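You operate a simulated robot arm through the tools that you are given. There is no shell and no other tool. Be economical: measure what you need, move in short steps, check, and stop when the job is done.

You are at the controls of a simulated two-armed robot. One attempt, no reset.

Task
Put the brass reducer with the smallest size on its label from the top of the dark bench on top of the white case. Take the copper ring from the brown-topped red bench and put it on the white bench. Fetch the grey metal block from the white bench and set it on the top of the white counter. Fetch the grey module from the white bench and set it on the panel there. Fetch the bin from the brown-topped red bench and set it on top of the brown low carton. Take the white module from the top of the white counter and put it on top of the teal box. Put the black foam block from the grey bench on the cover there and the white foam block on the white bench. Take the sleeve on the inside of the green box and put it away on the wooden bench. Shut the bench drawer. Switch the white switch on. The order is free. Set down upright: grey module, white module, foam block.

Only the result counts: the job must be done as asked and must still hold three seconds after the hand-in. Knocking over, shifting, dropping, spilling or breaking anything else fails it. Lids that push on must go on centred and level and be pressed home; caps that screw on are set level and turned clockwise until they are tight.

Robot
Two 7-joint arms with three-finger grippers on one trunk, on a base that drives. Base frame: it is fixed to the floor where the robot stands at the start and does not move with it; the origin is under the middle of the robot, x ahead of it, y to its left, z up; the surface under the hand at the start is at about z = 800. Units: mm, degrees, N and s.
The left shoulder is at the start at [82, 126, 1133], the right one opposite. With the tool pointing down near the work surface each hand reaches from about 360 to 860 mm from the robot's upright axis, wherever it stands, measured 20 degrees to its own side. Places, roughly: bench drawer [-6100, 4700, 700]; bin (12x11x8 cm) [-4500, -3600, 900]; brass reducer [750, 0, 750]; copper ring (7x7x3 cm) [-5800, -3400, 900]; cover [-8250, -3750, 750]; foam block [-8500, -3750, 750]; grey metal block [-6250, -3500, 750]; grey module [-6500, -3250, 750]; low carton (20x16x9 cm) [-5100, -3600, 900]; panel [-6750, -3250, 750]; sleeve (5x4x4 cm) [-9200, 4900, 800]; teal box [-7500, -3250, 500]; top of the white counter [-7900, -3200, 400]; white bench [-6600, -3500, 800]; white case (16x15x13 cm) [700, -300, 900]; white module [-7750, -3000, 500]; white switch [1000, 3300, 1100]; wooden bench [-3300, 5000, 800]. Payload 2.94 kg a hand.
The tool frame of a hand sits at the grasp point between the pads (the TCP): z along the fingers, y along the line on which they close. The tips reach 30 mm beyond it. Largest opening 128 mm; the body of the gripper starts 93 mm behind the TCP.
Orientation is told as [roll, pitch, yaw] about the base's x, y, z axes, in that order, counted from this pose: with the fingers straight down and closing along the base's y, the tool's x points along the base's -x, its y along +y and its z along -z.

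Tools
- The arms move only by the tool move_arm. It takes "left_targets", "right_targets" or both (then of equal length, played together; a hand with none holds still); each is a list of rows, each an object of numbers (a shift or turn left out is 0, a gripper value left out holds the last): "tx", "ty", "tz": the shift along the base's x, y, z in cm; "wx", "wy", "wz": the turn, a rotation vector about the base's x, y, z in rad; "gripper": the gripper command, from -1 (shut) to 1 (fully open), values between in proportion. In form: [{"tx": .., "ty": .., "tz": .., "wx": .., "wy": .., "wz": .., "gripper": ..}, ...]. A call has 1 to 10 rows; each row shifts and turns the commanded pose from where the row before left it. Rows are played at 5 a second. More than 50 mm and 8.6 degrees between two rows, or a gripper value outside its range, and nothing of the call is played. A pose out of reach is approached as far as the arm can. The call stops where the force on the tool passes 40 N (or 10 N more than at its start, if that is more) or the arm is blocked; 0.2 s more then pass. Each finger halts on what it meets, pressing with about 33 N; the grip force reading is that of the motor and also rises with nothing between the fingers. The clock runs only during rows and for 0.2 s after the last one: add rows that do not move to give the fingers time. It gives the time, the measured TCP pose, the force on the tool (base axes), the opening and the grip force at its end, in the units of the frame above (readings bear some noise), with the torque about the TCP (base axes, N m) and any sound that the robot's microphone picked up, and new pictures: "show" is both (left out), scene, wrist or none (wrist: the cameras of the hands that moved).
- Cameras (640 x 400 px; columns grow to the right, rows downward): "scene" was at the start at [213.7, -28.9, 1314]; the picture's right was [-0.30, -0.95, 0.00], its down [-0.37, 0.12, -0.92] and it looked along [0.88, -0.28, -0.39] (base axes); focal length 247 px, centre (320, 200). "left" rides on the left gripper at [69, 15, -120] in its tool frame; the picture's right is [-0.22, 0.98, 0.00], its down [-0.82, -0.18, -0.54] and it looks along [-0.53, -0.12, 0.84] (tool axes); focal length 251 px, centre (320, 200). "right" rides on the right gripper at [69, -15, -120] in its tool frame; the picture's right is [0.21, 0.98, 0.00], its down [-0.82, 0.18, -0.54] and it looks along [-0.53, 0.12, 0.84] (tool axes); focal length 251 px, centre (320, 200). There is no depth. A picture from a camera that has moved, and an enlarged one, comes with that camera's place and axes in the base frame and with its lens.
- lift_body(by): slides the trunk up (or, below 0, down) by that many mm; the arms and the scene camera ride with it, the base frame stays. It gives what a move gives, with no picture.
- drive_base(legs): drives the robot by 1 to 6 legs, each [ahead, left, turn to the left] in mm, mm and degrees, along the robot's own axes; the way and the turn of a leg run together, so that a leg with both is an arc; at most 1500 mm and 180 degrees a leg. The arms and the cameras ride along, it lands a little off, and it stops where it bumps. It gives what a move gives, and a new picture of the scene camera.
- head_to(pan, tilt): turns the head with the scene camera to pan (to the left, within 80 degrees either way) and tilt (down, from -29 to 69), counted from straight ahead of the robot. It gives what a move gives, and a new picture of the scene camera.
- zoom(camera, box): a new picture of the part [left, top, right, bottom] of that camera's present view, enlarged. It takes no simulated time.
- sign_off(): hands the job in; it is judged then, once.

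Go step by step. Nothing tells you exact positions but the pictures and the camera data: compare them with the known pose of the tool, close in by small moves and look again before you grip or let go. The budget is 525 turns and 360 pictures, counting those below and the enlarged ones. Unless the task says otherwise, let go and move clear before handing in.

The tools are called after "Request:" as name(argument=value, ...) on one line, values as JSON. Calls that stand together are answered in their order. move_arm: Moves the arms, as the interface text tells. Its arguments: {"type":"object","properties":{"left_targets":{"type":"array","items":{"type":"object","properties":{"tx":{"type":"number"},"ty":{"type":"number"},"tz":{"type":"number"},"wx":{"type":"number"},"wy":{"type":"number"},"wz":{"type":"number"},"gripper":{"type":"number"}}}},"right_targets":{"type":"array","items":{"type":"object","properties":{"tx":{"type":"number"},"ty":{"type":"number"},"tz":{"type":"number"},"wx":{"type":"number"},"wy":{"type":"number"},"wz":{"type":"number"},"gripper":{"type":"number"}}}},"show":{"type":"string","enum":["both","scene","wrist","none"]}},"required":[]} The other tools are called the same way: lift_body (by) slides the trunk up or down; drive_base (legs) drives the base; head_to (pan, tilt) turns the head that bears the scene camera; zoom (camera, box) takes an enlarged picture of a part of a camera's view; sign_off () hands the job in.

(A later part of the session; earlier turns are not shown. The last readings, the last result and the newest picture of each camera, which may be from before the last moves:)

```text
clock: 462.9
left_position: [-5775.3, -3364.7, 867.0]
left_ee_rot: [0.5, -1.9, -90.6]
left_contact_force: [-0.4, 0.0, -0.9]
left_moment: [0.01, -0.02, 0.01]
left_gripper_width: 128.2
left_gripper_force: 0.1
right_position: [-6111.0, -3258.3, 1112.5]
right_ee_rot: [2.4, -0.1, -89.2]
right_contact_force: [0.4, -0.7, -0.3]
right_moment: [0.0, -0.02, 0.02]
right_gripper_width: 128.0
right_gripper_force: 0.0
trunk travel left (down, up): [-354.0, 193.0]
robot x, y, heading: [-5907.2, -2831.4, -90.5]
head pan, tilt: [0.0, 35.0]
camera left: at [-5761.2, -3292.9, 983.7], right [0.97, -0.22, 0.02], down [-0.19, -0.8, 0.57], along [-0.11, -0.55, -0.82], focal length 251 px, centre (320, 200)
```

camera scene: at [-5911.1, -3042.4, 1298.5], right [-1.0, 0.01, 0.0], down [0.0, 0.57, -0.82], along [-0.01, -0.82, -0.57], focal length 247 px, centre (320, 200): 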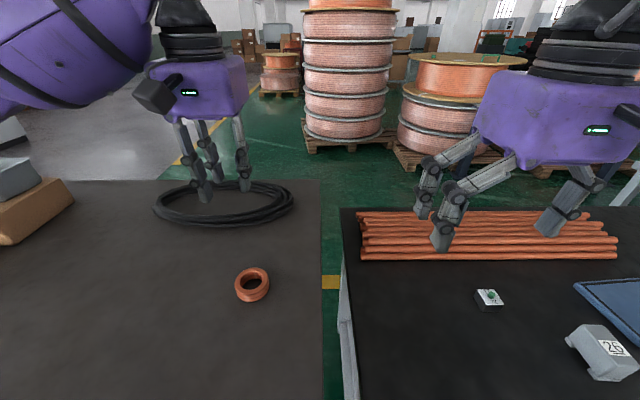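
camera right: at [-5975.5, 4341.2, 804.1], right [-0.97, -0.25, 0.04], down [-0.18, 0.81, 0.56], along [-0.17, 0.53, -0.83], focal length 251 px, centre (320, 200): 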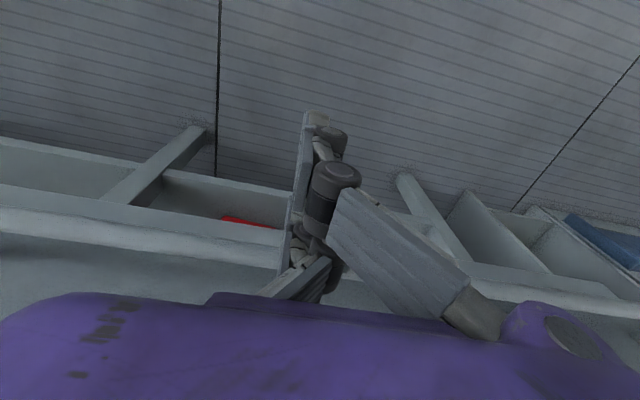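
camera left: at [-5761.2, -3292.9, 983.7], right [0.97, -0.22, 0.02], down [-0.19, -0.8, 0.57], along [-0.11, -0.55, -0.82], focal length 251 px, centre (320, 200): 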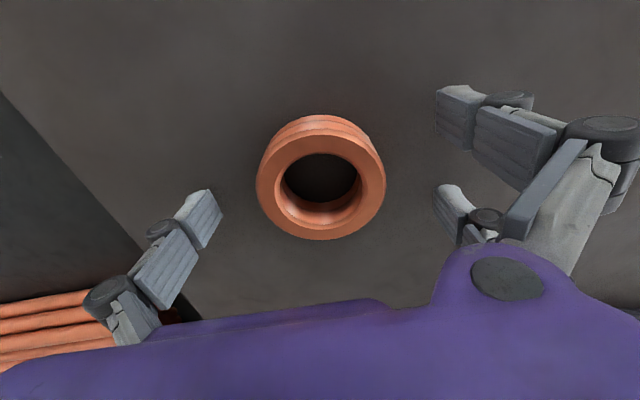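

I go down a few mm more to just touch, then close.

Request:
move_arm(left_targets=[{"tz": -0.2, "ty": -0.2}, {"tz": -0.2}, {"gripper": -1}, {}, {}, {}, {}], show="wrist")

```text
clock: 463.9
left_position: [-5769.2, -3367.6, 876.6]
left_ee_rot: [0.9, -3.2, -90.4]
left_contact_force: [26.3, 5.9, 66.9]
left_moment: [1.92, -1.69, -1.16]
left_gripper_width: 82.3
left_gripper_force: 40.7
right_position: [-6109.3, -3251.3, 1114.8]
right_ee_rot: [2.5, -0.3, -89.1]
right_contact_force: [0.1, 0.2, -0.5]
right_moment: [-0.02, 0.03, 0.0]
right_gripper_width: 128.0
right_gripper_force: 0.1
trunk travel left (down, up): [-354.0, 193.0]
robot x, y, heading: [-5912.5, -2830.1, -90.3]
head pan, tilt: [0.0, 35.0]
stopped in row 4 (left hand): the force on the tool passed its limit at 46 N (the readings are from after the stop); the commanded pose is now the measured one
camera left: at [-5755.9, -3293.1, 991.9], right [0.98, -0.22, 0.03], down [-0.19, -0.79, 0.58], along [-0.11, -0.58, -0.81], focal length 251 px, centre (320, 200)
```

left: 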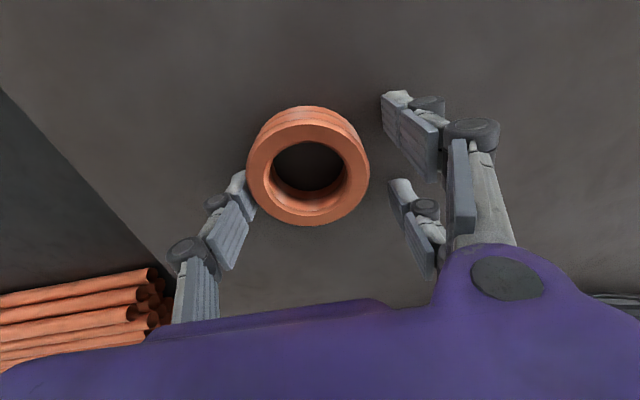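

The fingertips swing lower as they close and pressed on the bench. I raise about 10 mm and finish closing.

Request:
move_arm(left_targets=[{"tz": 0.8}, {}], show="none")

```text
clock: 464.5
left_position: [-5771.2, -3368.3, 878.8]
left_ee_rot: [0.7, -2.8, -90.4]
left_contact_force: [22.1, -2.6, 51.3]
left_moment: [1.25, -2.12, -0.65]
left_gripper_width: 68.0
left_gripper_force: 33.8
right_position: [-6109.0, -3254.2, 1113.5]
right_ee_rot: [2.4, -0.3, -89.2]
right_contact_force: [-0.1, -0.7, 0.0]
right_moment: [0.01, -0.01, -0.02]
right_gripper_width: 128.0
right_gripper_force: 0.0
trunk travel left (down, up): [-354.0, 193.0]
robot x, y, heading: [-5909.6, -2832.1, -90.8]
head pan, tilt: [0.0, 35.0]
```

Width is 68 mm: the ring is gripped. I raise slowly and check.

Request:
move_arm(left_targets=[{"tz": 0.4}, {"tz": 0.5}, {"tz": 0.5}, {"tz": 1}, {"tz": 1.5}, {}], show="wrist")

```text
clock: 465.9
left_position: [-5773.2, -3369.1, 913.9]
left_ee_rot: [0.4, -2.4, -90.5]
left_contact_force: [0.2, -0.4, -1.4]
left_moment: [-0.06, -0.02, -0.02]
left_gripper_width: 67.3
left_gripper_force: 32.8
right_position: [-6110.0, -3257.5, 1111.9]
right_ee_rot: [2.5, -0.2, -89.1]
right_contact_force: [-0.7, 0.2, -0.1]
right_moment: [0.03, 0.01, 0.05]
right_gripper_width: 128.5
right_gripper_force: 0.1
trunk travel left (down, up): [-354.0, 193.0]
robot x, y, heading: [-5915.5, -2825.2, -90.2]
head pan, tilt: [0.0, 35.0]
camera left: at [-5760.0, -3295.6, 1031.0], right [0.97, -0.22, 0.02], down [-0.19, -0.8, 0.57], along [-0.11, -0.56, -0.82], focal length 251 px, centre (320, 200)
```

left: 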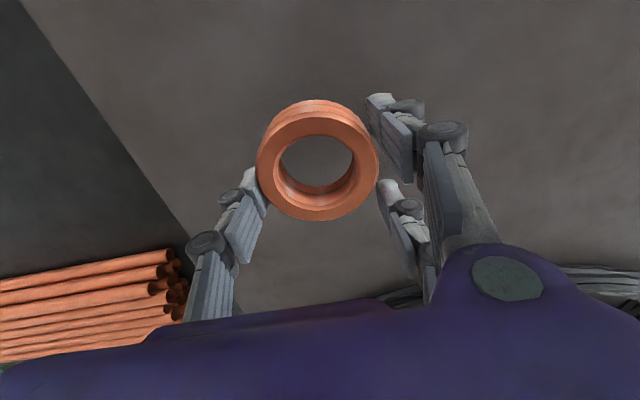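

The ring is held. I raise it and drive right so it comes over a free spot on the white bench's left part.

Request:
move_arm(left_targets=[{"tz": 2}, {"tz": 2.5}, {"tz": 2.5}, {"tz": 2.5}, {"tz": 2.5}, {}], show="none")

Request:
drive_base(legs=[[0, -300, 0]])

```text
clock: 467.3
left_position: [-5774.7, -3369.7, 1033.5]
left_ee_rot: [0.6, -2.3, -90.6]
left_contact_force: [-0.3, 0.3, -1.7]
left_moment: [0.01, -0.03, 0.02]
left_gripper_width: 67.5
left_gripper_force: 32.8
right_position: [-6109.8, -3257.4, 1113.0]
right_ee_rot: [2.6, -0.1, -89.3]
right_contact_force: [-0.2, -1.1, -0.1]
right_moment: [0.0, -0.06, -0.02]
right_gripper_width: 127.9
right_gripper_force: 0.1
trunk travel left (down, up): [-354.0, 193.0]
robot x, y, heading: [-5912.3, -2829.4, -90.5]
head pan, tilt: [0.0, 35.0]
```

```text
clock: 470.5
left_position: [-6078.4, -3366.8, 1034.0]
left_ee_rot: [0.5, -2.4, -90.6]
left_contact_force: [0.3, 0.4, 0.1]
left_moment: [-0.01, 0.01, -0.01]
left_gripper_width: 66.9
left_gripper_force: 33.1
right_position: [-6414.7, -3255.1, 1112.0]
right_ee_rot: [2.5, -0.1, -89.4]
right_contact_force: [-0.3, 0.8, -0.4]
right_moment: [0.02, 0.03, 0.02]
right_gripper_width: 128.0
right_gripper_force: 0.0
trunk travel left (down, up): [-354.0, 193.0]
robot x, y, heading: [-6212.1, -2827.1, -90.6]
head pan, tilt: [0.0, 35.0]
camera scene: at [-6214.7, -3040.0, 1298.4], right [-1.0, 0.01, 0.0], down [0.01, 0.57, -0.82], along [-0.01, -0.82, -0.57], focal length 247 px, centre (320, 200)
```

scene: 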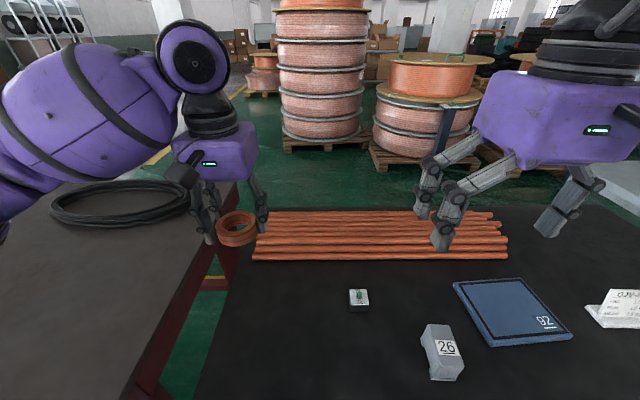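

I zoom on the bench items to identify the metal block, module and panel.

Request:
zoom(camera="scene", box=[330, 270, 490, 390])

Request:
zoom(camera="scene", box=[450, 260, 640, 380])

```text
3.33 times, centred on (410, 330) of scene
camera zoom: at [-6214.7, -3040.0, 1298.4], right [-1.0, 0.01, 0.0], down [0.01, 0.57, -0.82], along [-0.01, -0.82, -0.57], focal length 822 px, centre (20, -233)
```

zoom: 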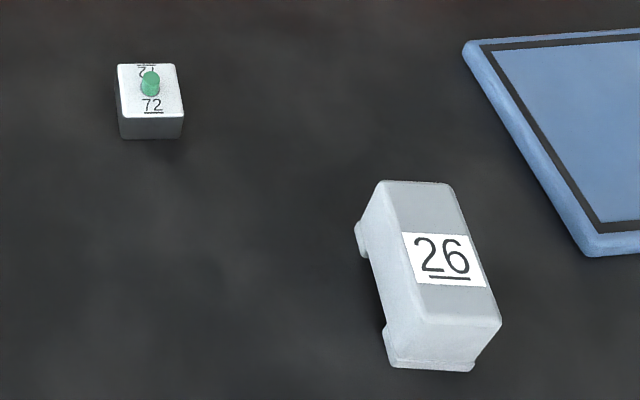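

```text
3.33 times, centred on (545, 320) of scene
camera zoom: at [-6214.7, -3040.0, 1298.4], right [-1.0, 0.01, 0.0], down [0.01, 0.57, -0.82], along [-0.01, -0.82, -0.57], focal length 822 px, centre (-430, -200)
```

zoom: 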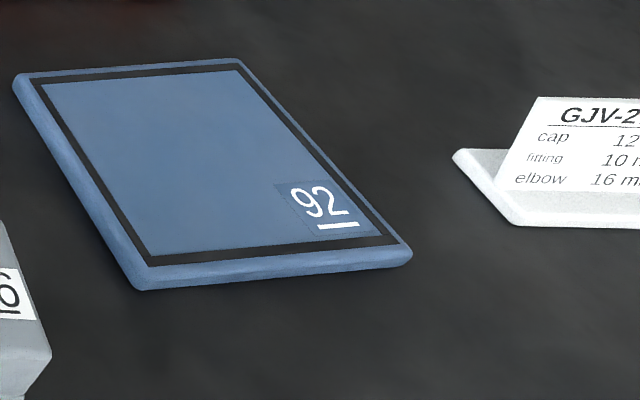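

So "72" is the metal block, "26" the grey module and the blue "92" plate the panel. I set the ring down at about (−6135, −3330).

Request:
move_arm(left_targets=[{"tx": -3, "ty": 2}, {"tx": -3, "ty": 2}, {"tz": -4}, {"tz": -4}, {"tz": -2}, {}], show="both")

```text
clock: 471.9
left_position: [-6137.6, -3326.3, 932.5]
left_ee_rot: [0.6, -2.4, -90.7]
left_contact_force: [-0.3, 0.0, -1.2]
left_moment: [0.02, -0.01, -0.04]
left_gripper_width: 67.3
left_gripper_force: 33.5
right_position: [-6414.9, -3254.9, 1111.7]
right_ee_rot: [2.5, -0.1, -89.4]
right_contact_force: [-0.5, 0.1, 0.1]
right_moment: [0.02, -0.01, -0.03]
right_gripper_width: 128.0
right_gripper_force: 0.1
trunk travel left (down, up): [-354.0, 193.0]
robot x, y, heading: [-6215.9, -2827.4, -90.7]
head pan, tilt: [0.0, 35.0]
camera scene: at [-6214.7, -3040.0, 1298.5], right [-1.0, 0.01, 0.0], down [0.01, 0.57, -0.82], along [-0.01, -0.82, -0.57], focal length 247 px, centre (320, 200)
camera left: at [-6123.4, -3253.8, 1049.4], right [0.97, -0.23, 0.02], down [-0.19, -0.8, 0.57], along [-0.11, -0.56, -0.82], focal length 251 px, centre (320, 200)
```

scene: 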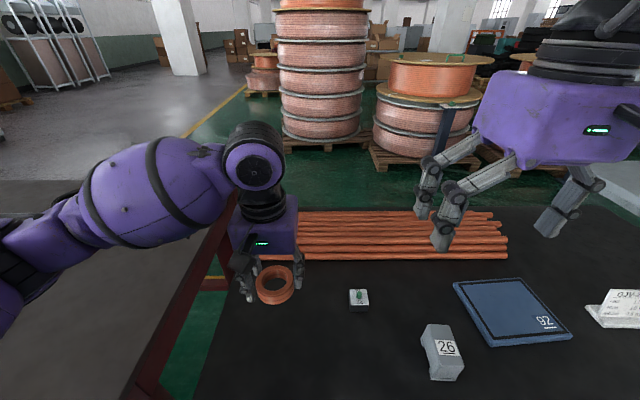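
left: 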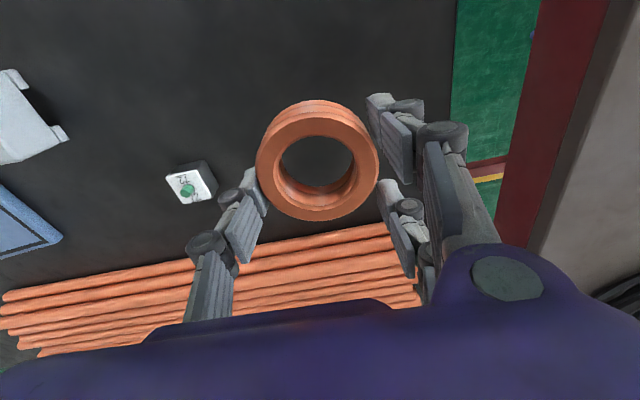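

Clear spot below. I lower to contact.

Request:
move_arm(left_targets=[{"tz": -2}, {"tz": -1}, {"tz": -0.5}, {"tz": -0.4}, {"tz": -0.4}, {"tz": -0.4}, {"tz": -0.4}, {}], show="none")

```text
clock: 473.7
left_position: [-6139.5, -3327.1, 882.5]
left_ee_rot: [0.7, -2.2, -90.6]
left_contact_force: [0.6, -1.2, -1.6]
left_moment: [0.0, -0.01, 0.01]
left_gripper_width: 67.0
left_gripper_force: 32.9
right_position: [-6414.3, -3254.6, 1111.4]
right_ee_rot: [2.6, -0.1, -89.3]
right_contact_force: [0.3, -0.7, -0.6]
right_moment: [0.0, 0.0, 0.01]
right_gripper_width: 127.9
right_gripper_force: 0.0
trunk travel left (down, up): [-354.0, 193.0]
robot x, y, heading: [-6215.2, -2829.9, -90.4]
head pan, tilt: [0.0, 35.0]
```

Request:
move_arm(left_targets=[{"tz": -0.4}, {"tz": -0.4}, {"tz": -0.4}, {"tz": -0.4}, {"tz": -0.4}, {"tz": -0.4}, {"tz": -0.4}, {}], show="none")

```text
clock: 475.5
left_position: [-6138.2, -3327.0, 854.2]
left_ee_rot: [0.5, -2.4, -90.5]
left_contact_force: [-0.3, 0.1, -1.0]
left_moment: [0.01, -0.01, 0.04]
left_gripper_width: 67.0
left_gripper_force: 34.0
right_position: [-6413.8, -3254.2, 1111.5]
right_ee_rot: [2.4, -0.2, -89.3]
right_contact_force: [-0.6, -0.1, -0.5]
right_moment: [-0.01, 0.02, -0.01]
right_gripper_width: 128.1
right_gripper_force: 0.1
trunk travel left (down, up): [-354.0, 193.0]
robot x, y, heading: [-6214.9, -2827.0, -90.4]
head pan, tilt: [0.0, 35.0]
```

Request:
move_arm(left_targets=[{"tz": -0.3}, {"tz": -0.3}, {"tz": -0.3}, {"tz": -0.3}, {"tz": -0.3}, {"tz": -0.3}, {"tz": -0.3}, {}], show="wrist")

```text
clock: 477.3
left_position: [-6138.1, -3327.6, 833.6]
left_ee_rot: [0.6, -2.4, -90.7]
left_contact_force: [-0.8, -0.7, -1.6]
left_moment: [0.0, 0.01, 0.0]
left_gripper_width: 66.9
left_gripper_force: 33.3
right_position: [-6414.4, -3253.6, 1111.7]
right_ee_rot: [2.6, -0.1, -89.3]
right_contact_force: [0.4, 0.0, -0.3]
right_moment: [0.02, 0.01, -0.02]
right_gripper_width: 128.1
right_gripper_force: 0.0
trunk travel left (down, up): [-354.0, 193.0]
robot x, y, heading: [-6217.9, -2826.3, -90.7]
head pan, tilt: [0.0, 35.0]
camera left: at [-6123.8, -3254.1, 950.2], right [0.97, -0.23, 0.02], down [-0.2, -0.8, 0.57], along [-0.11, -0.56, -0.82], focal length 251 px, centre (320, 200)
```

left: 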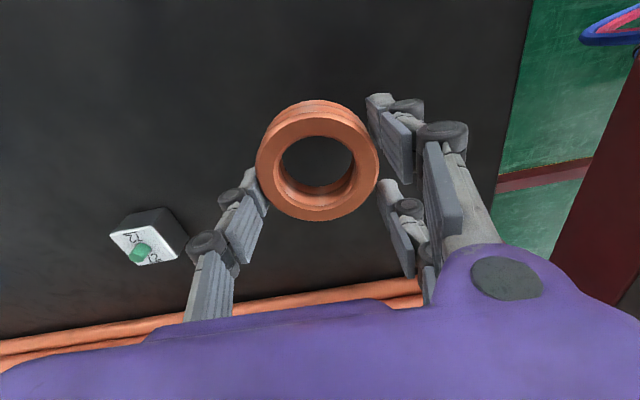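

The bench is lower, around 750–760. I continue down.

Request:
move_arm(left_targets=[{"tz": -1}, {"tz": -1}, {"tz": -0.5}, {"tz": -0.4}, {"tz": -0.4}, {"tz": -0.4}, {"tz": -0.4}, {"tz": -0.4}, {}], show="none")

```text
clock: 479.3
left_position: [-6138.6, -3327.6, 791.0]
left_ee_rot: [0.6, -2.4, -90.5]
left_contact_force: [0.0, -0.7, 1.2]
left_moment: [0.09, -0.09, -0.03]
left_gripper_width: 66.7
left_gripper_force: 33.2
right_position: [-6414.3, -3254.7, 1111.0]
right_ee_rot: [2.5, 0.0, -89.4]
right_contact_force: [0.7, -0.3, 1.0]
right_moment: [-0.01, -0.02, 0.0]
right_gripper_width: 127.8
right_gripper_force: 0.1
trunk travel left (down, up): [-354.0, 193.0]
robot x, y, heading: [-6216.5, -2827.5, -90.5]
head pan, tilt: [0.0, 35.0]
```

Just touching at 791. I press 2 mm, open and rise.

Request:
move_arm(left_targets=[{"tz": -0.2}, {}, {"gripper": 0.2}, {"gripper": 0.5}, {}, {"gripper": 1}, {"tz": 2}, {"tz": 3}, {"tz": 4}, {}], show="both")

```text
clock: 481.5
left_position: [-6136.4, -3327.7, 877.4]
left_ee_rot: [0.6, -2.3, -90.7]
left_contact_force: [-1.0, -0.9, -0.4]
left_moment: [0.0, 0.01, 0.0]
left_gripper_width: 128.2
left_gripper_force: 0.0
right_position: [-6413.4, -3256.1, 1112.7]
right_ee_rot: [2.5, 0.0, -89.3]
right_contact_force: [1.0, -0.3, 0.3]
right_moment: [0.0, -0.02, 0.02]
right_gripper_width: 127.9
right_gripper_force: 0.1
trunk travel left (down, up): [-354.0, 193.0]
robot x, y, heading: [-6215.9, -2830.7, -90.3]
head pan, tilt: [0.0, 35.0]
camera scene: at [-6214.6, -3040.1, 1298.4], right [-1.0, 0.01, 0.0], down [0.01, 0.57, -0.82], along [-0.01, -0.82, -0.57], focal length 247 px, centre (320, 200)
camera left: at [-6123.4, -3254.1, 993.1], right [0.97, -0.23, 0.02], down [-0.19, -0.8, 0.57], along [-0.11, -0.56, -0.82], focal length 251 px, centre (320, 200)
```

scene: 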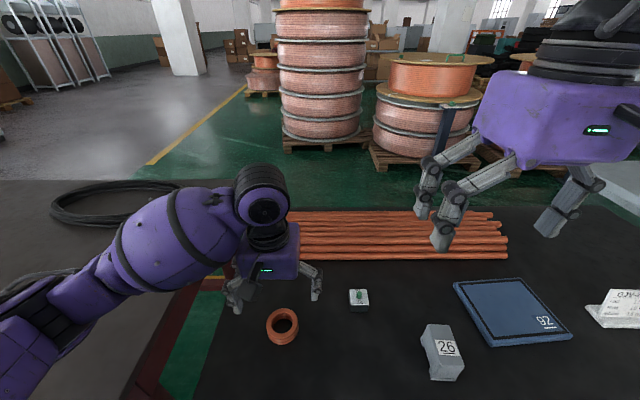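
left: 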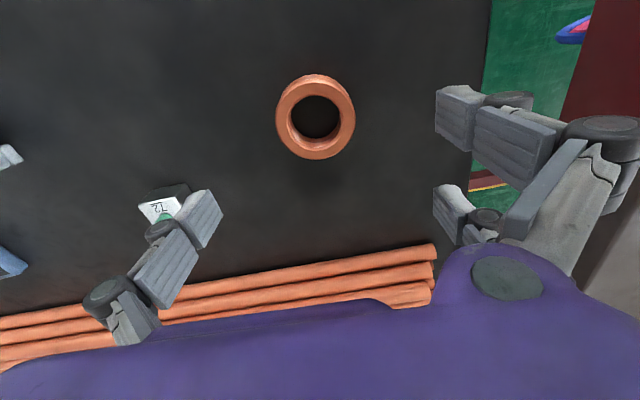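

The ring is on the white bench. Next the grey module "26" with the right hand: I level that hand, move above it and look.

Request:
move_arm(left_targets=[{"tz": 4, "wx": 0.04}, {"tz": 4}, {"ty": 4, "tz": 3}, {"ty": 3}, {}, {}], right_targets=[{"wy": 0.043}, {"tx": -2.5, "ty": 2}, {"tx": -2, "tz": -4}, {"tz": -4.5}, {"tz": -4.5}, {}], show="wrist")

```text
clock: 482.9
left_position: [-6138.4, -3257.4, 986.6]
left_ee_rot: [0.6, -0.1, -90.7]
left_contact_force: [0.5, -0.8, -0.3]
left_moment: [0.02, 0.02, 0.02]
left_gripper_width: 128.1
left_gripper_force: 0.0
right_position: [-6460.5, -3234.3, 980.5]
right_ee_rot: [0.0, -0.1, -89.3]
right_contact_force: [-0.2, -0.2, -0.1]
right_moment: [0.04, 0.0, -0.03]
right_gripper_width: 128.2
right_gripper_force: 0.1
trunk travel left (down, up): [-354.0, 193.0]
robot x, y, heading: [-6212.5, -2827.0, -90.6]
head pan, tilt: [0.0, 35.0]
camera right: at [-6476.2, -3164.0, 1101.4], right [0.97, 0.23, 0.0], down [0.19, -0.82, 0.54], along [0.12, -0.53, -0.84], focal length 251 px, centre (320, 200)
camera left: at [-6124.1, -3188.8, 1105.6], right [0.97, -0.23, 0.01], down [-0.2, -0.82, 0.54], along [-0.11, -0.53, -0.84], focal length 251 px, centre (320, 200)
```

right: 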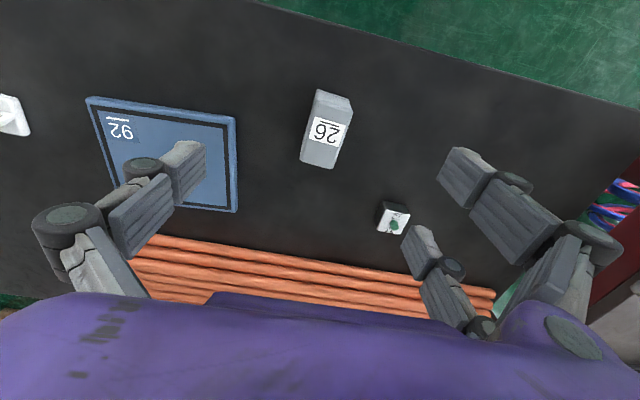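
left: 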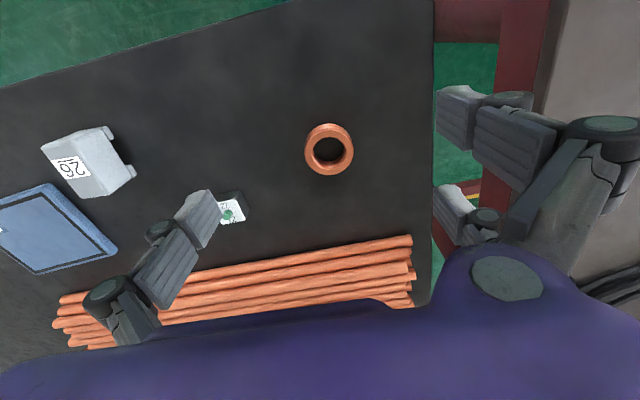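

I zoom on the module in both wrist views for its shape and turn.

Request:
zoom(camera="right", box=[270, 70, 390, 190])

Request:
zoom(camera="left", box=[20, 100, 160, 220])

```text
3.33 times, centred on (330, 130) of right
camera zoom: at [-6476.2, -3164.0, 1101.4], right [0.97, 0.23, 0.0], down [0.19, -0.82, 0.54], along [0.12, -0.53, -0.84], focal length 838 px, centre (287, 433)
```

zoom: 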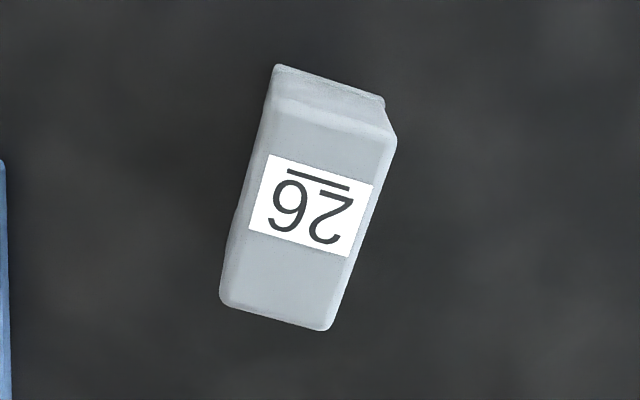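

```text
3.33 times, centred on (90, 160) of left
camera zoom: at [-6124.1, -3188.8, 1105.6], right [0.97, -0.23, 0.01], down [-0.2, -0.82, 0.54], along [-0.11, -0.53, -0.84], focal length 838 px, centre (1087, 333)
```

zoom: 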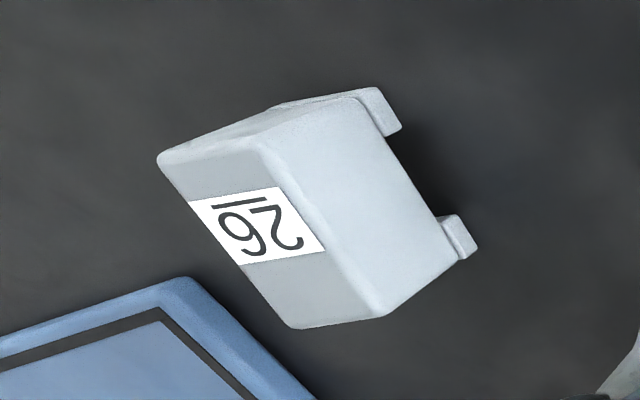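

The module top is at z≈820, centred (−6450, −3256), 43 mm wide across x, turned about −3.5°. I align and descend to grip it upright.

Request:
move_arm(right_targets=[{"tx": 1.05, "ty": -2.2, "wz": -0.055, "gripper": 0.4}, {"tz": -4}, {"tz": -4}, {}], show="wrist")

```text
clock: 483.9
left_position: [-6139.3, -3257.8, 986.7]
left_ee_rot: [0.6, -0.1, -90.7]
left_contact_force: [-0.7, -0.4, -0.3]
left_moment: [0.0, -0.01, 0.0]
left_gripper_width: 127.8
left_gripper_force: 0.0
right_position: [-6449.4, -3256.3, 902.5]
right_ee_rot: [0.1, -0.1, -92.5]
right_contact_force: [-0.5, 0.8, 0.4]
right_moment: [-0.01, 0.01, -0.01]
right_gripper_width: 89.9
right_gripper_force: 0.1
trunk travel left (down, up): [-354.0, 193.0]
robot x, y, heading: [-6212.6, -2827.0, -90.4]
head pan, tilt: [0.0, 35.0]
camera right: at [-6460.6, -3185.4, 1021.0], right [0.99, 0.17, 0.0], down [0.14, -0.83, 0.54], along [0.09, -0.53, -0.84], focal length 251 px, centre (320, 200)
```

right: 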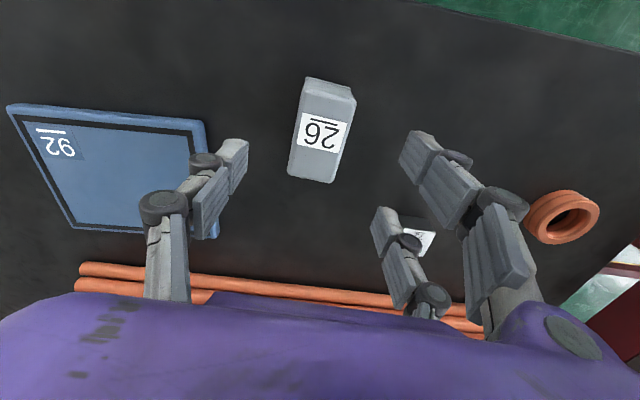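

Good alignment. I descend and grip.

Request:
move_arm(right_targets=[{"tz": -3}, {"tz": -3}, {"tz": -2}, {"tz": -1}, {"gripper": -1}, {}, {}, {}], show="wrist")

```text
clock: 485.7
left_position: [-6139.0, -3258.2, 986.1]
left_ee_rot: [0.6, -0.1, -90.7]
left_contact_force: [0.9, 0.3, 0.0]
left_moment: [0.01, -0.02, -0.01]
left_gripper_width: 128.1
left_gripper_force: 0.0
right_position: [-6448.4, -3256.3, 812.1]
right_ee_rot: [-0.1, -0.1, -92.4]
right_contact_force: [-0.3, -0.5, 0.1]
right_moment: [-0.01, 0.01, 0.02]
right_gripper_width: 43.0
right_gripper_force: 32.8
trunk travel left (down, up): [-354.0, 193.0]
robot x, y, heading: [-6213.6, -2825.9, -90.7]
head pan, tilt: [0.0, 35.0]
camera right: at [-6460.3, -3185.4, 931.3], right [0.99, 0.17, 0.0], down [0.14, -0.83, 0.54], along [0.09, -0.53, -0.84], focal length 251 px, centre (320, 200)
```

right: 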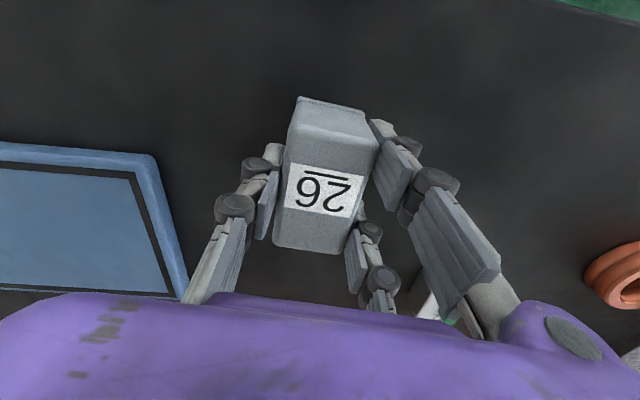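

Gripped at 43 mm. I lift slowly and carry it over the panel centre, about (−6651, −3362).

Request:
move_arm(right_targets=[{"tz": 0.7}, {"tz": 1.5}, {"tz": 2}, {"tz": 2}, {"tz": 2}, {"tx": -3, "ty": -1.5}, {"tx": -3.5, "ty": -2}, {"tx": -4, "ty": -2}, {"tx": -4, "ty": -2}, {}], show="none")

Request:
move_arm(right_targets=[{"tx": -3, "ty": -1.5}, {"tx": -2.6, "ty": -1.5}, {}], show="both")

```text
clock: 487.9
left_position: [-6137.9, -3258.3, 985.1]
left_ee_rot: [0.5, -0.1, -90.5]
left_contact_force: [0.0, 0.5, 0.9]
left_moment: [-0.01, 0.03, -0.02]
left_gripper_width: 128.0
left_gripper_force: 0.1
right_position: [-6592.9, -3331.4, 892.8]
right_ee_rot: [0.0, 0.0, -92.5]
right_contact_force: [0.0, 0.1, -1.5]
right_moment: [0.0, 0.01, 0.01]
right_gripper_width: 43.3
right_gripper_force: 32.7
trunk travel left (down, up): [-354.0, 193.0]
robot x, y, heading: [-6213.8, -2825.4, -90.4]
head pan, tilt: [0.0, 35.0]
```

```text
clock: 488.7
left_position: [-6138.5, -3257.8, 986.7]
left_ee_rot: [0.5, -0.1, -90.6]
left_contact_force: [-0.1, 0.1, -0.3]
left_moment: [-0.01, 0.02, 0.02]
left_gripper_width: 127.7
left_gripper_force: 0.1
right_position: [-6648.6, -3362.1, 894.9]
right_ee_rot: [0.1, -0.2, -92.4]
right_contact_force: [0.4, 0.8, -1.6]
right_moment: [0.01, 0.0, 0.02]
right_gripper_width: 43.5
right_gripper_force: 33.1
trunk travel left (down, up): [-354.0, 193.0]
robot x, y, heading: [-6214.4, -2829.9, -90.4]
head pan, tilt: [0.0, 35.0]
camera scene: at [-6214.6, -3039.8, 1298.5], right [-1.0, 0.01, 0.0], down [0.01, 0.57, -0.82], along [-0.01, -0.82, -0.57], focal length 247 px, centre (320, 200)
camera right: at [-6661.0, -3290.9, 1012.1], right [0.98, 0.17, 0.0], down [0.15, -0.83, 0.54], along [0.09, -0.53, -0.84], focal length 251 px, centre (320, 200)
```

scene: 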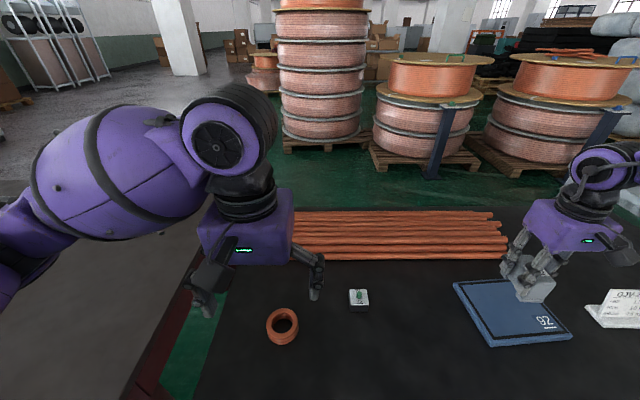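
right: 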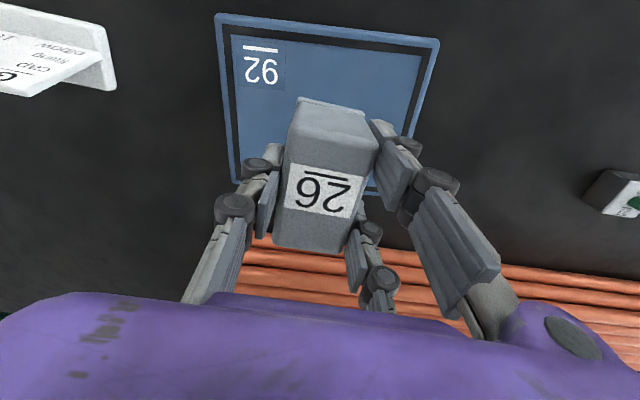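

The module is centred over the panel. I lower it to contact.

Request:
move_arm(right_targets=[{"tx": -0.4, "tz": -2.5}, {"tz": -2}, {"tz": -1}, {"tz": -0.4}, {"tz": -0.3}, {"tz": -0.3}, {"tz": -0.3}, {}], show="none")

```text
clock: 490.5
left_position: [-6136.8, -3255.9, 987.8]
left_ee_rot: [0.5, -0.2, -90.7]
left_contact_force: [-0.9, -0.3, 0.7]
left_moment: [-0.03, -0.02, -0.01]
left_gripper_width: 128.0
left_gripper_force: 0.1
right_position: [-6653.6, -3361.4, 828.9]
right_ee_rot: [0.1, -0.4, -92.5]
right_contact_force: [-6.1, 1.8, 29.4]
right_moment: [-0.06, 0.25, 0.03]
right_gripper_width: 43.6
right_gripper_force: 32.9
trunk travel left (down, up): [-354.0, 193.0]
robot x, y, heading: [-6214.2, -2827.3, -90.4]
head pan, tilt: [0.0, 35.0]
```

Contact. I relax 3 mm, open and rise.

Request:
move_arm(right_targets=[{"tz": 0.25}, {}, {"gripper": -0.1}, {"gripper": 0.3}, {}, {"tz": 1.5}, {"tz": 3}, {"tz": 4}, {"tz": 4}, {}], show="both")

```text
clock: 492.7
left_position: [-6137.1, -3258.9, 986.5]
left_ee_rot: [0.6, -0.1, -90.6]
left_contact_force: [-0.1, 0.3, 0.0]
left_moment: [0.04, 0.0, -0.02]
left_gripper_width: 128.0
left_gripper_force: 0.2
right_position: [-6653.5, -3362.4, 954.3]
right_ee_rot: [0.0, 0.1, -92.5]
right_contact_force: [-0.5, 0.7, 0.6]
right_moment: [0.02, 0.0, 0.02]
right_gripper_width: 83.3
right_gripper_force: 0.1
trunk travel left (down, up): [-354.0, 193.0]
robot x, y, heading: [-6211.0, -2827.6, -90.7]
head pan, tilt: [0.0, 35.0]
camera scene: at [-6214.8, -3040.3, 1298.4], right [-1.0, 0.01, 0.0], down [0.01, 0.57, -0.82], along [-0.01, -0.82, -0.57], focal length 247 px, centre (320, 200)
camera right: at [-6665.3, -3290.9, 1072.8], right [0.99, 0.17, 0.0], down [0.14, -0.83, 0.54], along [0.09, -0.53, -0.84], focal length 251 px, centre (320, 200)
```

scene: 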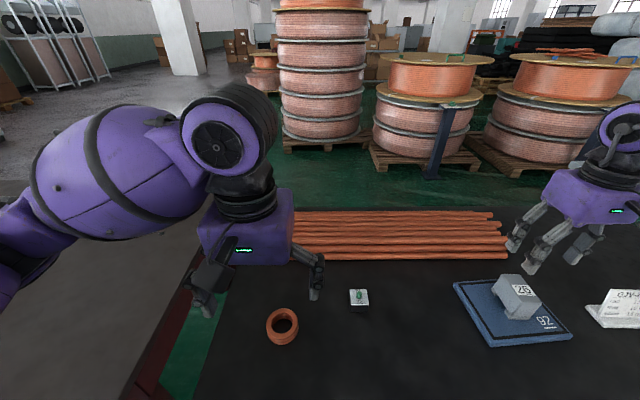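
right: 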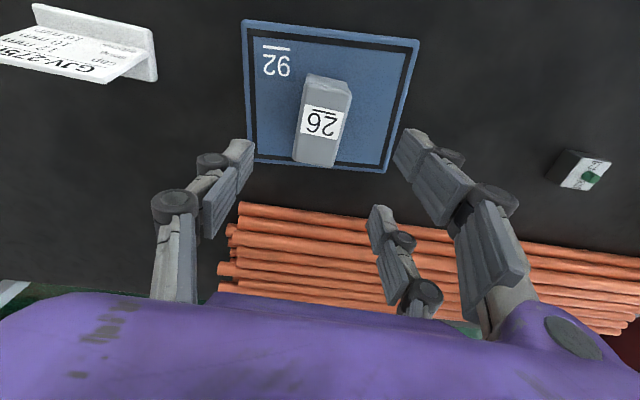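

The module stands upright on the panel. Next the metal block "72" at about (−6313, −3390): I move the left hand aside and bring the right hand over it.

Request:
move_arm(left_targets=[{"tx": 3, "ty": 3}, {"tx": 3, "ty": 3}, {"ty": 4}, {"ty": 2}, {}, {}, {}, {}], right_targets=[{"tz": 2}, {"tx": 4}, {"tx": 4.5}, {"tx": 4.5}, {"tx": 4.5}, {"tx": 4.5}, {"tx": 4.5}, {}], show="none")

Request:
move_arm(right_targets=[{"tx": 4, "ty": -0.5}, {"tx": 3.5, "ty": -0.5, "wz": 0.045}, {"tz": -4}, {}], show="wrist")

```text
clock: 494.5
left_position: [-6078.8, -3197.4, 987.1]
left_ee_rot: [0.6, 0.0, -90.6]
left_contact_force: [0.7, 0.3, 0.1]
left_moment: [0.01, -0.01, -0.01]
left_gripper_width: 128.2
left_gripper_force: 0.1
left hand out of reach, approached as far as the arm can: row 3, 4
right_position: [-6389.0, -3360.0, 974.6]
right_ee_rot: [0.1, 0.0, -92.6]
right_contact_force: [-0.1, -0.1, -0.4]
right_moment: [0.0, -0.02, -0.01]
right_gripper_width: 83.1
right_gripper_force: 0.0
trunk travel left (down, up): [-354.0, 193.0]
robot x, y, heading: [-6211.3, -2828.0, -90.3]
head pan, tilt: [0.0, 35.0]
```

```text
clock: 495.5
left_position: [-6078.4, -3197.1, 987.6]
left_ee_rot: [0.6, 0.0, -90.6]
left_contact_force: [-0.4, 0.8, 0.5]
left_moment: [0.03, 0.0, -0.03]
left_gripper_width: 128.0
left_gripper_force: 0.1
right_position: [-6332.0, -3353.3, 936.4]
right_ee_rot: [0.0, -0.1, -89.8]
right_contact_force: [0.4, -0.4, 0.0]
right_moment: [0.01, -0.01, 0.0]
right_gripper_width: 83.2
right_gripper_force: 0.0
right hand out of reach, approached as far as the arm can: row 2
trunk travel left (down, up): [-354.0, 193.0]
robot x, y, heading: [-6214.5, -2829.8, -90.6]
head pan, tilt: [0.0, 35.0]
camera right: at [-6347.4, -3282.4, 1055.8], right [0.98, 0.22, 0.0], down [0.18, -0.82, 0.54], along [0.12, -0.53, -0.84], focal length 251 px, centre (320, 200)
```

right: 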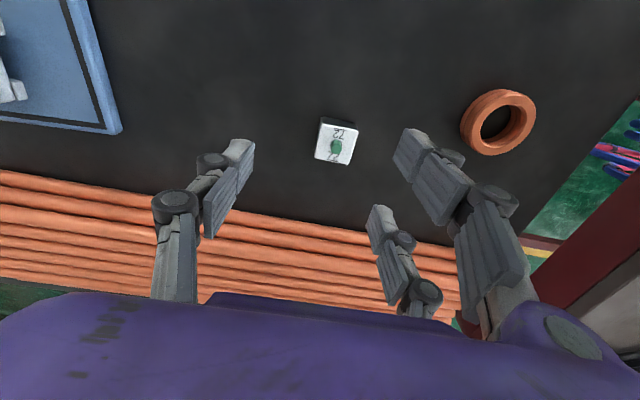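

Request:
zoom(camera="right", box=[290, 100, 390, 180])

```text
5.00 times, centred on (340, 140) of right
camera zoom: at [-6347.4, -3282.4, 1055.8], right [0.98, 0.22, 0.0], down [0.18, -0.82, 0.54], along [0.12, -0.53, -0.84], focal length 1257 px, centre (220, 500)
```

zoom: 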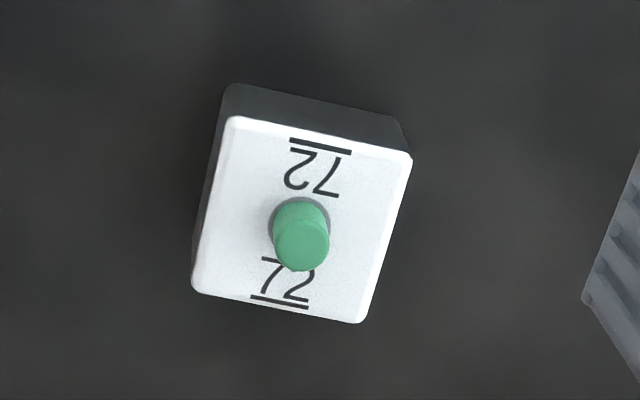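

The block is 42 mm square, unturned, at (−6306, −3380). I shift the base 70 mm left so the right arm reaches comfortably, then align.

Request:
drive_base(legs=[[0, 80, 0]])

Request:
move_arm(right_targets=[{"tx": -4, "ty": -2}, {"tx": -1.4, "ty": -0.6}, {"tz": -4}, {}], show="wrist")

```text
clock: 496.9
left_position: [-5998.1, -3198.3, 987.6]
left_ee_rot: [0.5, 0.0, -90.7]
left_contact_force: [0.0, 0.5, 0.2]
left_moment: [0.03, 0.01, 0.04]
left_gripper_width: 128.0
left_gripper_force: 0.0
right_position: [-6253.4, -3353.8, 936.2]
right_ee_rot: [0.0, -0.1, -89.9]
right_contact_force: [-0.4, -0.6, -0.4]
right_moment: [-0.01, -0.03, 0.0]
right_gripper_width: 83.0
right_gripper_force: 0.0
trunk travel left (down, up): [-354.0, 193.0]
robot x, y, heading: [-6128.6, -2832.8, -90.5]
head pan, tilt: [0.0, 35.0]
camera scene: at [-6134.6, -3040.7, 1298.5], right [-1.0, 0.01, 0.0], down [0.01, 0.57, -0.82], along [-0.01, -0.82, -0.57], focal length 247 px, centre (320, 200)
```

scene: 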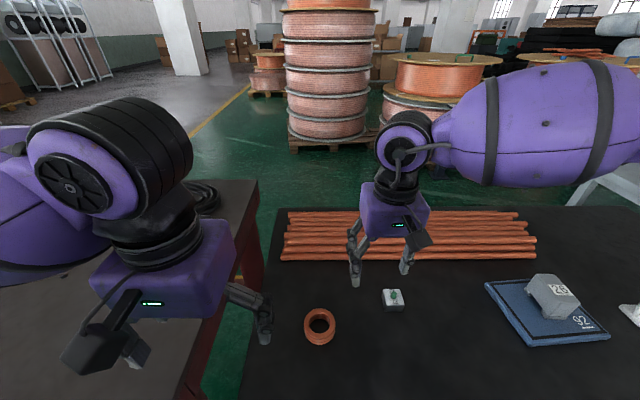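

```text
clock: 497.9
left_position: [-5999.2, -3199.3, 987.1]
left_ee_rot: [0.5, 0.0, -90.6]
left_contact_force: [0.3, -0.4, -0.4]
left_moment: [-0.02, -0.04, 0.01]
left_gripper_width: 127.9
left_gripper_force: 0.1
right_position: [-6306.0, -3378.4, 896.0]
right_ee_rot: [0.1, -0.1, -89.9]
right_contact_force: [-1.6, 0.1, 0.3]
right_moment: [0.04, 0.0, 0.02]
right_gripper_width: 83.1
right_gripper_force: 0.2
trunk travel left (down, up): [-354.0, 193.0]
robot x, y, heading: [-6135.9, -2828.9, -90.7]
head pan, tilt: [0.0, 35.0]
camera right: at [-6320.8, -3307.6, 1015.6], right [0.98, 0.22, 0.0], down [0.18, -0.82, 0.54], along [0.12, -0.53, -0.84], focal length 251 px, centre (320, 200)
```

right: 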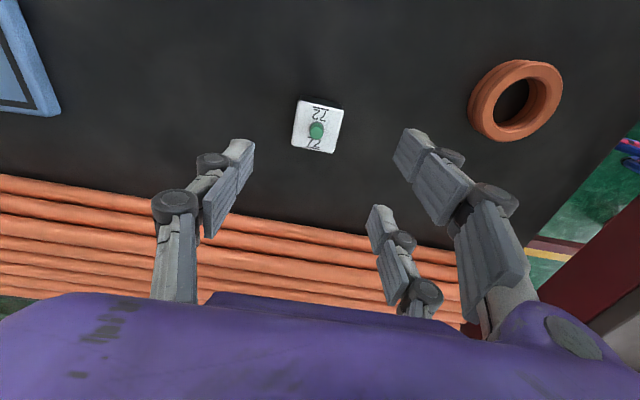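

Aligned. I descend and grip the block.

Request:
move_arm(right_targets=[{"tz": -3, "tx": -0.1}, {"tz": -3}, {"tz": -3}, {"tz": -1.7}, {"gripper": -1}, {}, {}, {}], show="wrist")

```text
clock: 499.7
left_position: [-5998.6, -3198.7, 987.3]
left_ee_rot: [0.5, 0.0, -90.6]
left_contact_force: [-0.6, -0.8, 0.1]
left_moment: [0.03, 0.02, 0.0]
left_gripper_width: 128.0
left_gripper_force: 0.0
right_position: [-6313.2, -3372.7, 805.1]
right_ee_rot: [0.1, -0.1, -89.9]
right_contact_force: [0.5, -0.5, 1.4]
right_moment: [-0.06, -0.04, 0.0]
right_gripper_width: 40.5
right_gripper_force: 33.2
right hand out of reach, approached as far as the arm can: row 3, 4
trunk travel left (down, up): [-354.0, 193.0]
robot x, y, heading: [-6132.5, -2829.8, -90.6]
head pan, tilt: [0.0, 35.0]
camera right: at [-6327.5, -3302.8, 924.4], right [0.98, 0.22, 0.0], down [0.18, -0.82, 0.54], along [0.12, -0.53, -0.84], focal length 251 px, centre (320, 200)
```

right: 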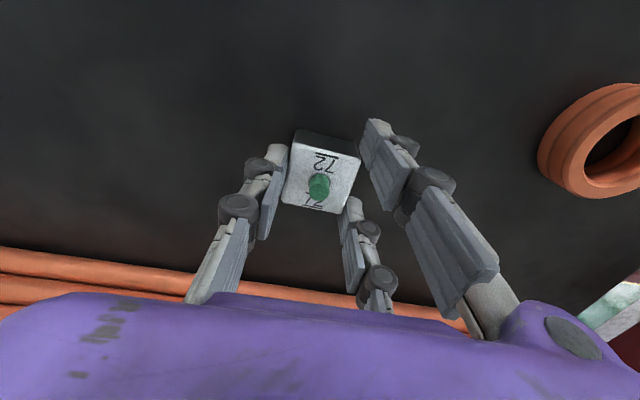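

The hand stopped 17 mm high at a joint limit, so the grasp is shallow. I open, rise, lower the trunk 50 mm and go again.

Request:
move_arm(right_targets=[{"gripper": 0.3}, {}, {"tz": 3}, {"tz": 2.5}, {}], show="none")

Request:
lift_body(by=-50)

Request:
move_arm(right_targets=[{"tx": 0.3, "ty": -0.5}, {}], show="wrist")

```text
clock: 500.9
left_position: [-5998.8, -3197.8, 988.0]
left_ee_rot: [0.5, 0.0, -90.6]
left_contact_force: [-0.5, 0.3, 0.3]
left_moment: [-0.01, -0.03, -0.01]
left_gripper_width: 128.2
left_gripper_force: 0.0
right_position: [-6310.8, -3372.7, 861.0]
right_ee_rot: [0.1, -0.1, -90.0]
right_contact_force: [-0.6, -0.2, -0.3]
right_moment: [0.05, -0.01, -0.01]
right_gripper_width: 83.1
right_gripper_force: 0.0
trunk travel left (down, up): [-354.0, 193.0]
robot x, y, heading: [-6133.0, -2830.8, -90.5]
head pan, tilt: [0.0, 35.0]
```

```text
clock: 501.8
left_position: [-5997.8, -3198.0, 928.9]
left_ee_rot: [0.5, 2.5, -90.6]
left_contact_force: [-0.1, 0.0, 1.0]
left_moment: [0.02, 0.03, 0.01]
left_gripper_width: 128.1
left_gripper_force: 0.1
right_position: [-6312.9, -3372.1, 812.1]
right_ee_rot: [0.0, -0.1, -90.1]
right_contact_force: [0.1, 0.0, 0.4]
right_moment: [-0.03, 0.02, 0.0]
right_gripper_width: 82.9
right_gripper_force: 0.1
trunk travel left (down, up): [-304.0, 243.0]
robot x, y, heading: [-6133.4, -2830.3, -90.7]
head pan, tilt: [0.0, 35.0]
```

```text
clock: 502.4
left_position: [-5998.5, -3199.5, 928.5]
left_ee_rot: [0.4, 2.5, -90.6]
left_contact_force: [-0.3, 0.2, 0.3]
left_moment: [0.0, 0.03, 0.03]
left_gripper_width: 128.0
left_gripper_force: 0.0
right_position: [-6309.1, -3378.6, 810.0]
right_ee_rot: [0.2, -0.1, -89.9]
right_contact_force: [-1.2, -0.7, 0.6]
right_moment: [0.0, 0.01, 0.01]
right_gripper_width: 83.3
right_gripper_force: 0.0
trunk travel left (down, up): [-304.0, 243.0]
robot x, y, heading: [-6135.0, -2825.3, -90.5]
head pan, tilt: [0.0, 35.0]
camera right: at [-6324.6, -3307.7, 930.1], right [0.98, 0.22, 0.0], down [0.18, -0.82, 0.54], along [0.12, -0.53, -0.84], focal length 251 px, centre (320, 200)
```

right: 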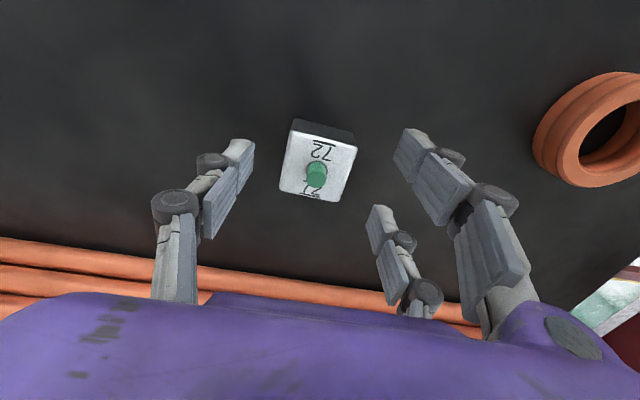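

Request:
move_arm(right_targets=[{"tz": -1.3, "ty": 0.3, "tx": -0.2}, {"tz": -1}, {"gripper": -1}, {}, {}, {}], show="wrist")

```text
clock: 503.8
left_position: [-5998.4, -3198.1, 929.8]
left_ee_rot: [0.4, 2.4, -90.6]
left_contact_force: [0.6, 0.3, -0.3]
left_moment: [0.02, -0.03, 0.0]
left_gripper_width: 128.2
left_gripper_force: 0.1
right_position: [-6311.0, -3376.5, 790.2]
right_ee_rot: [0.1, -0.3, -89.9]
right_contact_force: [2.2, -3.7, 23.6]
right_moment: [0.29, -0.24, -0.1]
right_gripper_width: 41.3
right_gripper_force: 33.5
trunk travel left (down, up): [-304.0, 243.0]
robot x, y, heading: [-6133.8, -2829.4, -90.5]
head pan, tilt: [0.0, 35.0]
camera right: at [-6325.7, -3304.9, 908.8], right [0.98, 0.22, 0.0], down [0.18, -0.82, 0.55], along [0.12, -0.53, -0.84], focal length 251 px, centre (320, 200)
```

right: 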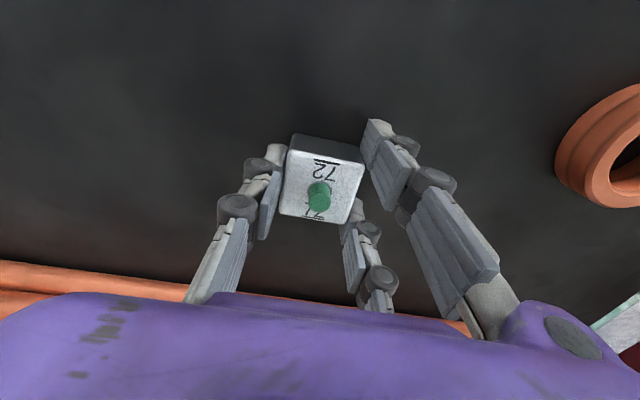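

Gripped with tips on the bench. I lift slowly.

Request:
move_arm(right_targets=[{"tz": 0.4}, {"tz": 0.7}, {"tz": 1.2}, {"tz": 2}, {"tz": 2.5}, {"tz": 3}, {"tz": 3}, {"tz": 3}, {"tz": 3}, {}], show="wrist")

```text
clock: 506.0
left_position: [-5998.5, -3199.5, 928.4]
left_ee_rot: [0.5, 2.5, -90.6]
left_contact_force: [0.0, -0.1, 0.1]
left_moment: [0.04, 0.01, 0.02]
left_gripper_width: 128.2
left_gripper_force: 0.1
right_position: [-6312.9, -3376.7, 975.4]
right_ee_rot: [0.1, 0.0, -89.9]
right_contact_force: [1.0, 0.0, -0.4]
right_moment: [0.02, -0.01, 0.01]
right_gripper_width: 41.3
right_gripper_force: 33.6
trunk travel left (down, up): [-304.0, 243.0]
robot x, y, heading: [-6134.4, -2829.1, -90.6]
head pan, tilt: [0.0, 35.0]
camera right: at [-6327.4, -3305.7, 1095.1], right [0.98, 0.22, 0.0], down [0.18, -0.82, 0.54], along [0.12, -0.53, -0.84], focal length 251 px, centre (320, 200)
```

right: 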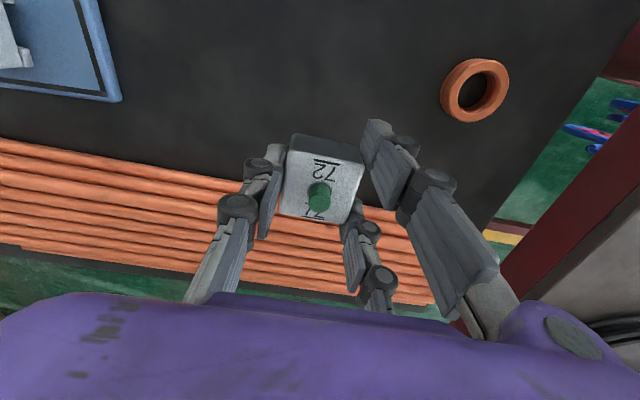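

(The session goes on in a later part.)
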